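You operate a simulated robot arm through the tools that you are given. There is no shell and no other tool. Be economical: measure what you need, move in short steps, check, and stop when the job is done.

Carry out the task below with a simulated robot arm. There is one attempt and no reset: what you move stays moved.

TASK
Take the jar and put it on the card on the chest bench.
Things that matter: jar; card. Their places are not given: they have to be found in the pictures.

It is judged by the outcome, as a careful person would: the job done as asked, and still so three seconds after it is handed in. It fails if anything else is knocked over, pushed out of place, dropped, spilled or broken.

THE ROBOT
A 6-joint arm with a two-finger parallel gripper, fixed in place. Base frame: the origin is at the foot of the arm, x ahead of it, y to its left, z up; the work surface is at about z = 0. Lengths are in mm, angles in degrees, forces in N, time in s.
With the tool pointing down near the work surface it reaches from about 180 to 460 mm from the base axis. Its first joint turns from -70.0 to 70.0 degrees. Payload 1.9 kg.
Tool frame: the origin (TCP) lies between the finger pads and is the grasp point; the fingertips stand 23 mm ahead of it; z points along the fingers, y is the line along which they close. The gripper opens to 94 mm. The fingers are 38 mm wide and 10 mm thick; the gripper's body (54 by 96 mm) begins 39 mm behind the TCP.
Orientation is told as [roll, pitch, yaw] about the base's x, y, z axes, in that order, counted from this pose: with the fingers straight down and closing along the base's y, the tool's x points along the base's -x, its y along +y and its z along -z.

THE INTERFACE
- The arm moves only by the tool servo_tool. Its argument "series" is a list of rows, each an object of numbers (a shift or turn left out is 0, a gripper value left out holds the last): "x", "y", "z": the shift along the base's x, y, z in m; "spin": the turn about the base's z in degrees; "claw": the finger opening in m, from 0 to 0.094. In form: [{"x": .., "y": .., "z": .., "spin": .., "claw": ..}, ...]. A call has 1 to 10 rows; each row shifts and turns the commanded pose from where the row before left it. A row lasts 0.2 s, in which the tool goes at most 50 mm and 8.6 degrees; a call with a longer step from one row to the next is refused whole, and so is a gripper value outside its range. A pose out of reach is approached as far as the arm can. The call stops where the force on the tool passes 40 N (or 10 N more than at its start, if that is more) or the arm is blocked; 0.2 s more then pass. The fingers move at their own pace (about 108 mm/s each) and stop on an object; they squeeze with about 39 N. The grip force told is the motor's: it shows also when the fingers shut on nothing. Time passes only in rows, and 0.2 s behind the last, so rows that do not move let the fingers close. It gives the time, the measured TCP pose, the force on the tool (base axes), the opening and the grip force at its end, in the units of the frame above (readings bear some noise).
- Cameras (640 x 400 px; columns grow to the right, rows downward): "scene" is fixed at [54.6, 307.1, 448.9]; the picture's right is [-0.79, -0.61, 0.00], its down [-0.25, 0.32, -0.92] and it looks along [0.56, -0.72, -0.40] (base axes); focal length 327 px, centre (320, 200). "wrist" rides on the gripper at [-39, 0, -44] in the tool frame; the picture's right is [0.00, -1.00, 0.00], its down [0.97, 0.00, -0.24] and it looks along [0.24, 0.00, 0.97] (tool axes); focal length 218 px, centre (320, 200).
- capture(camera): a new picture of that camera. No time passes.
- pixel_to_xyz(camera, pixels): there is no depth. For up to 12 entries [column, row, z] of the newest picture of that camera ("zoom" is the newest enlarged one), the place [x, y] in the base frame at which the ray of that pixel passes the height z, good to about 3 mm, but the place of the scene camera against the robot may be out by one fixed shift of up to 12 mm in any direction. No time passes.
- enlarge(camera, box): a new picture of the part [left, top, right, bottom] of that camera's present view, enlarged. No time passes.
- hand_in(): hands the job in; it is judged then, once.

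Work in short steps. Measure before you move; look again where a grasp or a placing could have gone wrong, and mend it. You have 60 turns and 22 pictures in all, the two below and enlarged ones among them. Open the gripper and draw the arm clear of the work before you hand the job in, unless the task says otherwise; then end with one line.

The tools are called after "Emit:" as a command line: name --argument value ..., lists and objects as JSON in quotes. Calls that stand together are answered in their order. servo_tool: Moves the arm, as the interface text tells. Its arguments: {"type":"object","properties":{"series":{"type":"array"}},"required":["series"]} The other tools are called the same way: capture (camera) takes a picture; pixel_to_xyz (camera, pixels) gives the place at which the rays of pixels pass given heights; enlarge (camera, box) takes an enlarged picture of a part of a camera's view; hand_in () hands the job in.

At the start:

```text
clock: 0.0
tool_pos: [342.9, -79.4, 302.3]
orientation: [0.1, 0.0, 0.0]
wrist_force: [-0.1, -0.3, 0.8]
grip_width: 93.7
grasp_force: 0.1
```

scene: 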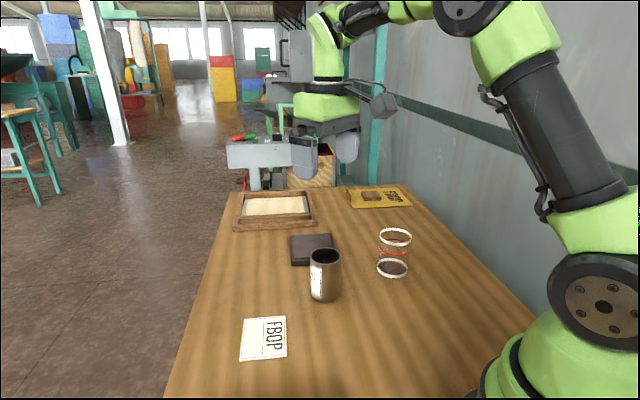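
wrist: 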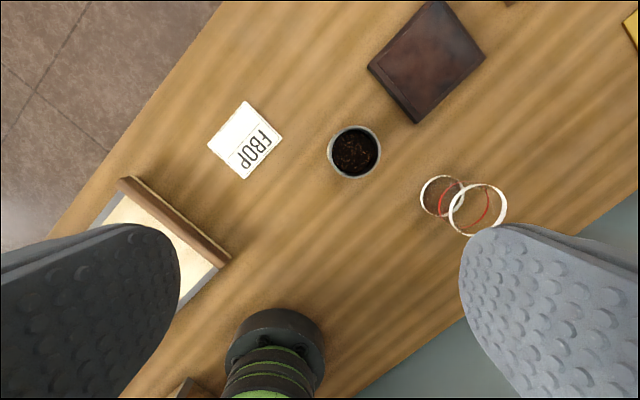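

The wrist view shows a card near (245,140), an open dark vessel near (355,150) and a clear one near (460,205). I'll enlarge to see which is the jar.

Emit:
enlarge --camera "scene" --box '[220, 170, 440, 370]'

Emit:
enlarge --camera "wrist" --box '[180, 80, 520, 260]'

Emit:
pixel_to_xyz --camera "wrist" --pixels '[[246, 101, 0], [283, 134, 0], [244, 179, 0], [207, 146, 0], [354, 152, 80], [354, 152, 0], [441, 195, 0], [478, 210, 60], [478, 210, 80]]'

Emit:
pixel_to_xyz --camera "scene" --pixels '[[246, 319, 0], [286, 316, 0], [287, 357, 0], [240, 361, 0], [324, 296, 0], [325, 256, 60], [325, 256, 80], [392, 268, 0], [395, 237, 60]]'

```text
2.00 times, centred on (330, 270) of scene
```

zoom: 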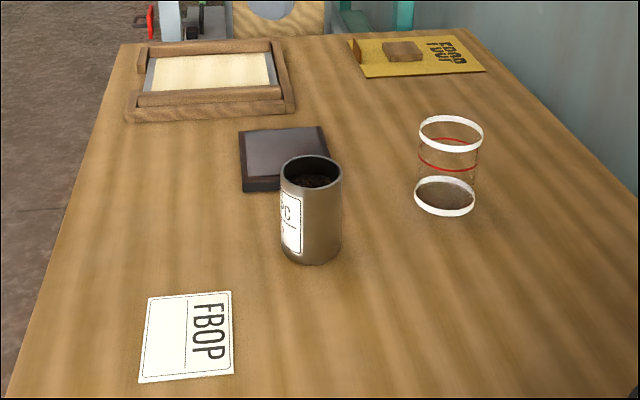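

```text
1.88 times, centred on (350, 170) of wrist
```

zoom: 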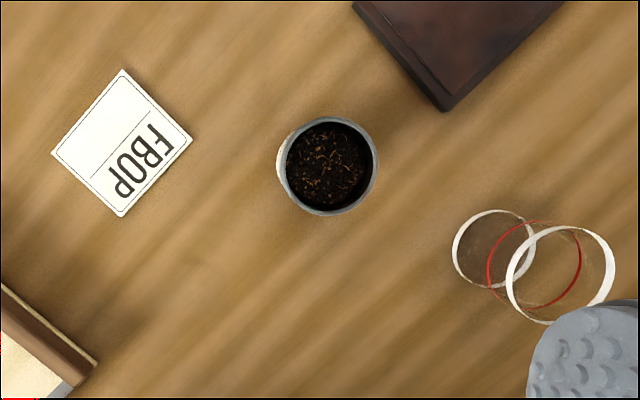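

```text
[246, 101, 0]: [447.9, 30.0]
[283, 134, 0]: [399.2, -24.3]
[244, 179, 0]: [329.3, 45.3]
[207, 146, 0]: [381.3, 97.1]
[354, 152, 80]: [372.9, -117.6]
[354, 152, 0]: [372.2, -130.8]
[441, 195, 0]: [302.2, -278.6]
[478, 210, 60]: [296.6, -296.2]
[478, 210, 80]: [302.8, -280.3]
```

```text
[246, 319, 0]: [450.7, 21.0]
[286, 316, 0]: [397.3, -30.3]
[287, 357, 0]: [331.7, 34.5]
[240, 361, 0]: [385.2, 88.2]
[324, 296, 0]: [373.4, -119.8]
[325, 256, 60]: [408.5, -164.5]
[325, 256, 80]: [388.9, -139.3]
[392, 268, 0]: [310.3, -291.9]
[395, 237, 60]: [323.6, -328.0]
```

The clear vessel is far out to the right (about y=-285). I'll look more closely at both vessels and the label.

Emit:
enlarge --camera "scene" --box '[300, 220, 420, 310]'

```text
4.44 times, centred on (360, 265) of scene
```

zoom: 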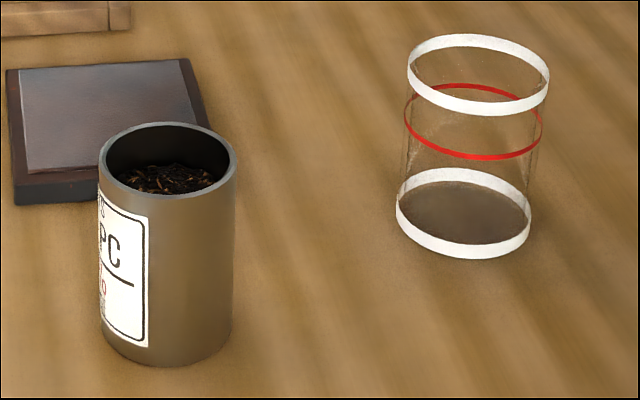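

The opaque one holds tea and has a label, and the clear one is empty. To decide which is "the jar", I'll move over the card side and read the label with the wrist camera, with the gripper still high above everything.

Emit:
servo_tool --series '[{"x": 0.01, "y": 0.035}, {"x": 0.01, "y": 0.035}, {"x": 0.01, "y": 0.035, "z": -0.02}, {"z": -0.035}, {"z": -0.035}, {"z": -0.035}, {"z": -0.02}, {}]'

Emit:
capture --camera "wrist"

```text
clock: 1.8
tool_pos: [372.4, 25.2, 159.0]
orientation: [0.1, 0.0, 0.0]
wrist_force: [-0.4, -0.2, 0.3]
grip_width: 94.2
grasp_force: 0.0
```

```text
16 pictures are left
```

wrist: 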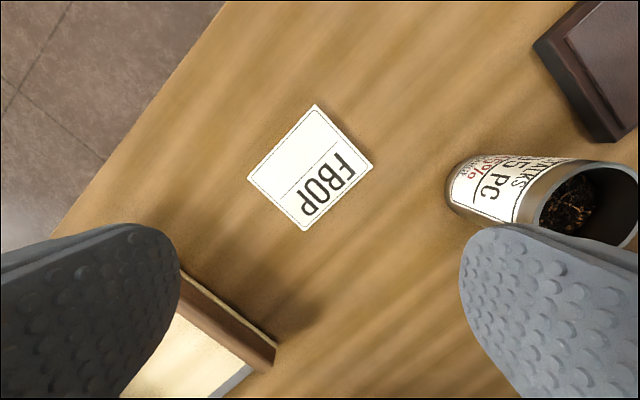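

Emit:
enlarge --camera "wrist" --box '[440, 140, 568, 220]'

```text
5.00 times, centred on (504, 180) of wrist
```

zoom: 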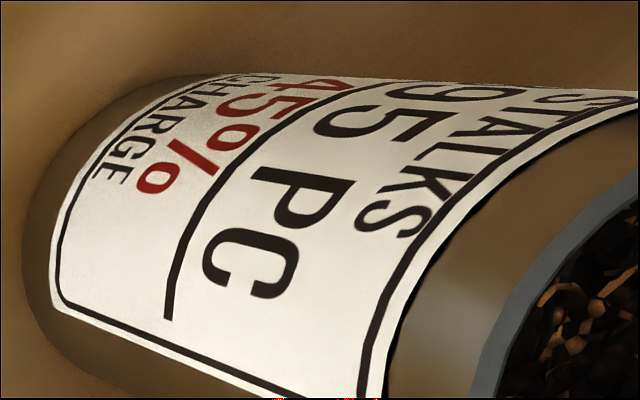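

The tin reads "STALKS 95 PC / 45% CHARGE". Next I'll look at the clear vessel up close, going high and staying above everything.

Emit:
servo_tool --series '[{"z": 0.04}, {"z": 0.02, "y": -0.03}, {"x": -0.02, "y": -0.045}, {"x": -0.02, "y": -0.045}, {"x": -0.02, "y": -0.045}, {"x": -0.02, "y": -0.045}, {"x": -0.01, "y": -0.03}, {}]'

Emit:
capture --camera "wrist"

```text
clock: 3.6
tool_pos: [280.9, -214.4, 218.6]
orientation: [0.0, 0.1, 0.0]
wrist_force: [-0.1, -0.2, -0.6]
grip_width: 94.1
grasp_force: 0.1
```

```text
14 pictures are left
```

wrist: 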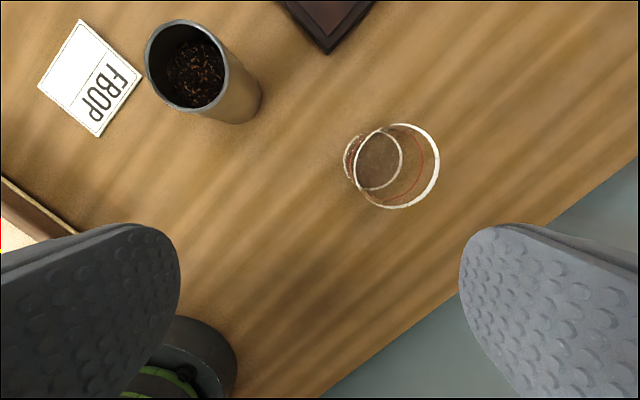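

Emit:
enlarge --camera "wrist" --box '[315, 105, 475, 225]'

Emit:
pixel_to_xyz --camera "wrist" --pixels '[[374, 161, 0], [398, 166, 70], [398, 166, 90], [440, 166, 80], [357, 166, 80], [188, 66, 80], [188, 66, 90]]'

```text
3.33 times, centred on (395, 165) of wrist
```

zoom: 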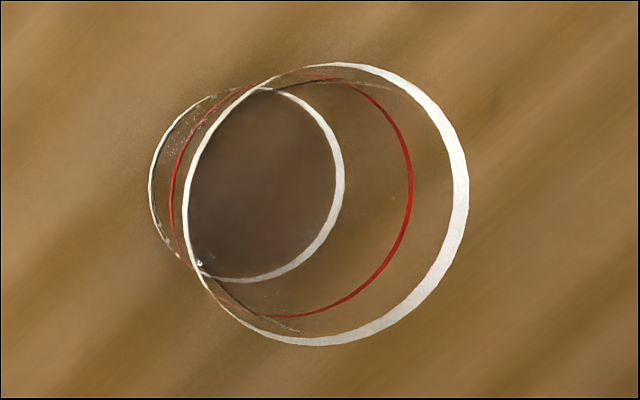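

```text
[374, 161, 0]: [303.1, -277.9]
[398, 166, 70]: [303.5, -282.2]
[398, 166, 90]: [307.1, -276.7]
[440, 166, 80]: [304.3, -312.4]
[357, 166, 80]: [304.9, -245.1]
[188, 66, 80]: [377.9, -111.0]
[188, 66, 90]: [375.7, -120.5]
```

The clear open glass is the jar: dusty, about 65 mm across, around 80–85 mm tall, centred at (303,-279). The other vessel is a metal tin of stalks, which stands between the jar and the card and has to be avoided. I'll centre over the jar and go part way down.

Emit:
servo_tool --series '[{"x": 0.011, "y": -0.032, "claw": 0.094}, {"x": 0.011, "y": -0.032}, {"z": -0.04}, {"z": -0.03}, {}]'

Emit:
capture --camera "wrist"

Emit:
capture --camera "scene"

```text
clock: 4.8
tool_pos: [305.6, -279.3, 148.6]
orientation: [0.0, 0.0, 0.0]
wrist_force: [0.5, 0.6, -0.5]
grip_width: 93.9
grasp_force: 0.1
```

```text
12 pictures are left
```

wrist: 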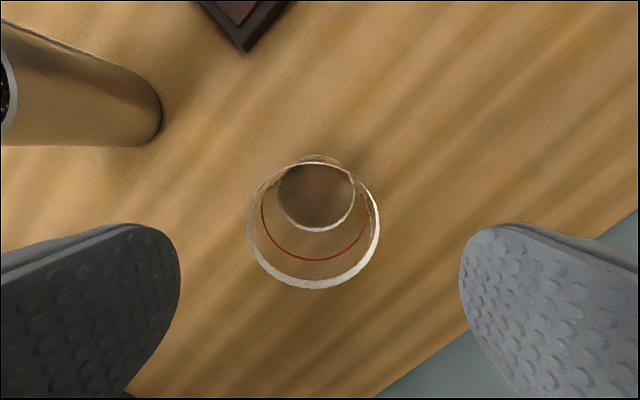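

```text
11 pictures are left
```

scene: 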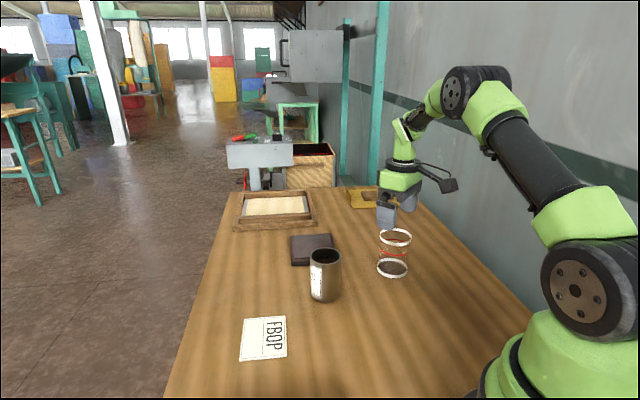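

Emit:
pixel_to_xyz --camera "wrist" --pixels '[[247, 225, 80], [380, 225, 80], [313, 163, 80], [313, 288, 80], [278, 196, 0], [355, 196, 0], [316, 232, 0]]'

```text
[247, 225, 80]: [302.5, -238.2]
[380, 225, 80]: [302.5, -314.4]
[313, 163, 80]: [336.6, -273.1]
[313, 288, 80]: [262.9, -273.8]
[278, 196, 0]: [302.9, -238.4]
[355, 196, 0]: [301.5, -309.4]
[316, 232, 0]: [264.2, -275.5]
```

The rim's centre comes out at about (300,-275), about 72 mm across. I'll correct by (-5,+4) mm, descend to z≈64 (the body stays above the rim) and close.

Emit:
servo_tool --series '[{"x": -0.005, "y": 0.004}, {"z": -0.02}, {"z": -0.02}, {"z": -0.02}, {"z": -0.015}, {"z": -0.01}, {}]'

Emit:
capture --camera "wrist"

```text
clock: 6.4
tool_pos: [300.2, -275.9, 62.4]
orientation: [0.0, 0.0, -0.1]
wrist_force: [-0.3, 0.2, 0.1]
grip_width: 94.1
grasp_force: 0.1
```

```text
10 pictures are left
```

wrist: 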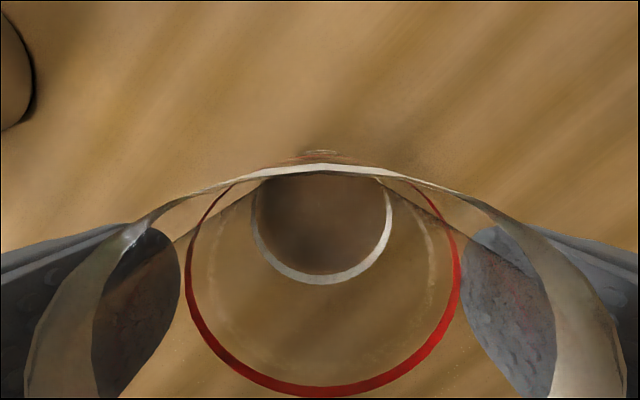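

The jar is centred between the fingers, which I now close.

Emit:
servo_tool --series '[{"claw": 0.075}, {"claw": 0.06}, {"claw": 0.06}, {"claw": 0.06}]'

```text
clock: 7.4
tool_pos: [300.0, -275.4, 63.5]
orientation: [0.0, 0.0, 0.0]
wrist_force: [-0.2, -0.5, 0.2]
grip_width: 63.9
grasp_force: 39.3
```

It's gripped at 63.9 mm. A small lift comes first, with a check.

Emit:
servo_tool --series '[{"z": 0.01}, {"z": 0.02}, {"z": 0.03}, {"z": 0.03}, {"z": 0.03}, {"z": 0.02}, {}]'

Emit:
capture --camera "scene"

```text
clock: 9.0
tool_pos: [300.7, -277.5, 202.9]
orientation: [0.0, -0.1, 0.1]
wrist_force: [-0.4, 0.7, -0.8]
grip_width: 63.6
grasp_force: 38.7
```

```text
9 pictures are left
```

scene: 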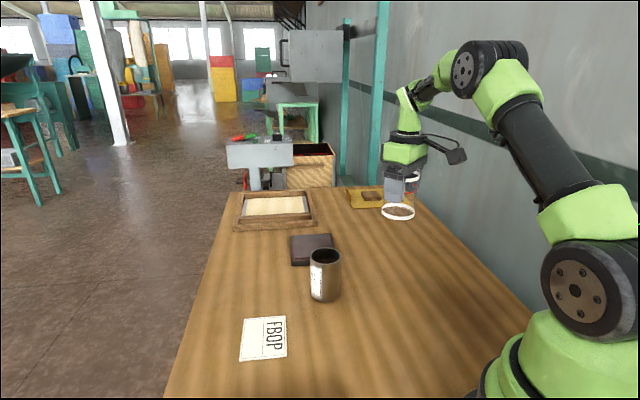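

The jar is held with its bottom at about 140 mm, well above the tin. I'll carry it over to the card.

Emit:
servo_tool --series '[{"x": 0.004, "y": 0.015}, {"x": 0.009, "y": 0.033}, {"x": 0.01, "y": 0.036}, {"x": 0.01, "y": 0.036}, {"x": 0.01, "y": 0.036}, {"x": 0.01, "y": 0.036}, {"x": 0.01, "y": 0.036}, {"x": 0.01, "y": 0.036}, {"x": 0.009, "y": 0.033}, {"x": 0.004, "y": 0.015}]'

Emit:
capture --camera "wrist"

```text
clock: 11.2
tool_pos: [386.4, 36.6, 203.6]
orientation: [0.0, 0.1, 0.0]
wrist_force: [0.1, 0.1, -1.0]
grip_width: 63.9
grasp_force: 38.9
```

```text
8 pictures are left
```

wrist: 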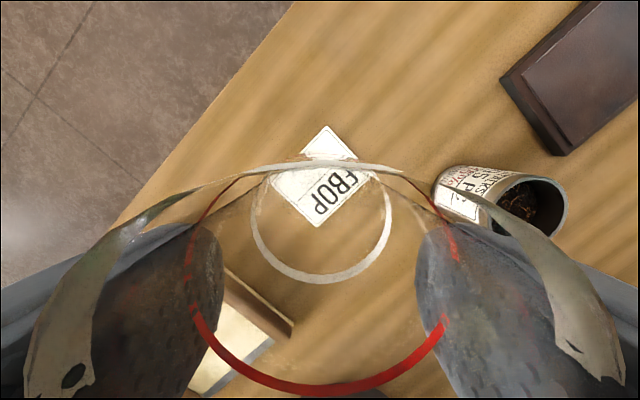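

Emit:
pixel_to_xyz --camera "wrist" --pixels '[[327, 125, 0], [372, 178, 0], [318, 227, 0], [271, 178, 0], [321, 177, 0]]'

Emit:
enlarge --camera "wrist" --box '[240, 110, 400, 240]'

```text
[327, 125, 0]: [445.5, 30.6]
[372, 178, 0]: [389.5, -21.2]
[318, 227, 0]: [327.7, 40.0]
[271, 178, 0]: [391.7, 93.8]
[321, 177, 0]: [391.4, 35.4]
```

```text
3.08 times, centred on (320, 175) of wrist
```

zoom: 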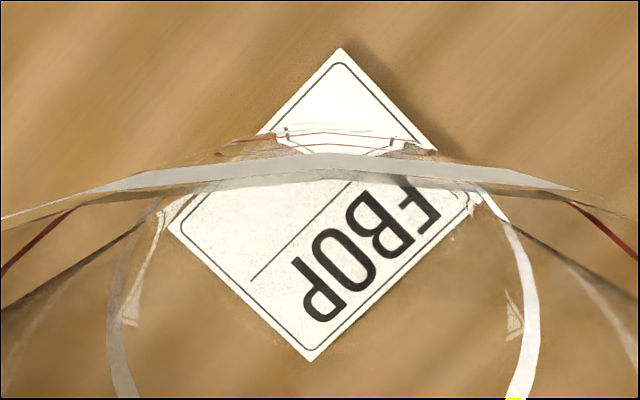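

The card's centre, seen from above, is about (387,35), and the jar sits right over it. I'll lower it, slowly at the end.

Emit:
servo_tool --series '[{"z": -0.025}, {"z": -0.03}, {"z": -0.03}, {"z": -0.025}, {"z": -0.015}, {"z": -0.006}, {}]'

Emit:
capture --camera "scene"

```text
clock: 12.8
tool_pos: [387.0, 36.4, 72.5]
orientation: [0.0, -0.1, 0.0]
wrist_force: [-0.6, 1.1, -0.7]
grip_width: 63.9
grasp_force: 39.7
```

```text
6 pictures are left
```

scene: 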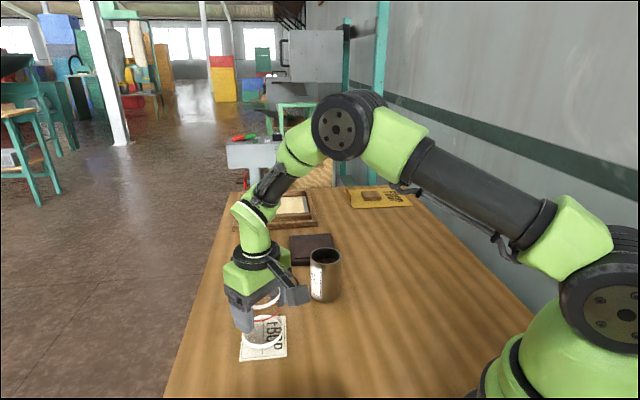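

Emit:
servo_tool --series '[{"z": -0.003}, {"z": -0.002}, {"z": -0.002}, {"z": -0.001}, {}]'

```text
clock: 14.0
tool_pos: [387.3, 36.4, 65.2]
orientation: [0.0, -0.1, 0.1]
wrist_force: [-0.5, -1.4, 20.2]
grip_width: 63.9
grasp_force: 39.1
```

An upward force of 20 N shows the jar is resting on the card. I'll ease off slightly, open and check.

Emit:
servo_tool --series '[{"z": 0.0005}, {"claw": 0.07}, {"claw": 0.08}, {"claw": 0.094}, {"claw": 0.094}]'

Emit:
capture --camera "wrist"

```text
clock: 15.2
tool_pos: [386.2, 36.5, 65.1]
orientation: [-0.1, 0.0, 0.0]
wrist_force: [0.2, 0.2, 0.7]
grip_width: 94.2
grasp_force: 0.0
```

```text
5 pictures are left
```

wrist: 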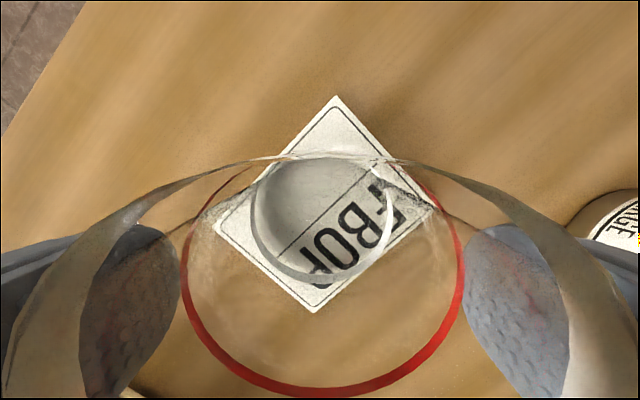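

The jar stands free and well inside the card. I'll rise straight up and then draw back.

Emit:
servo_tool --series '[{"z": 0.015}, {"z": 0.03}, {"z": 0.04}, {"z": 0.04}, {"z": 0.04}, {"z": 0.02, "x": -0.03}, {"x": -0.04}, {"x": -0.04}, {}]'

Emit:
capture --camera "scene"

Emit:
capture --camera "wrist"

```text
clock: 17.2
tool_pos: [274.5, 37.5, 249.6]
orientation: [0.0, -0.2, 0.0]
wrist_force: [0.1, 0.5, -0.9]
grip_width: 93.7
grasp_force: 0.0
```

```text
4 pictures are left
```

scene: 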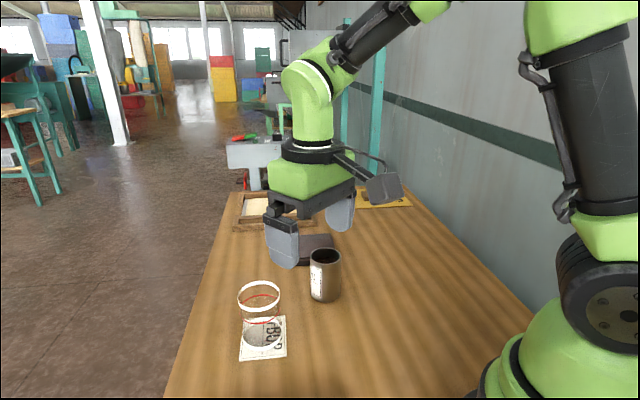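

```text
3 pictures are left
```

wrist: 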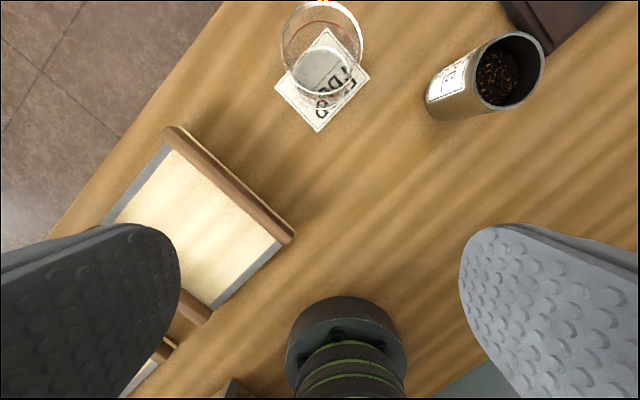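

The jar stands upright on the card, nothing else has moved, and the arm is clear.

Emit:
hand_in

```text
The job is handed in.
```

The clear glass jar is standing upright on the white FBOP card, and nothing else was moved; I took the glass as "the jar" rather than the tin labelled "STALKS", since the task didn't say which.
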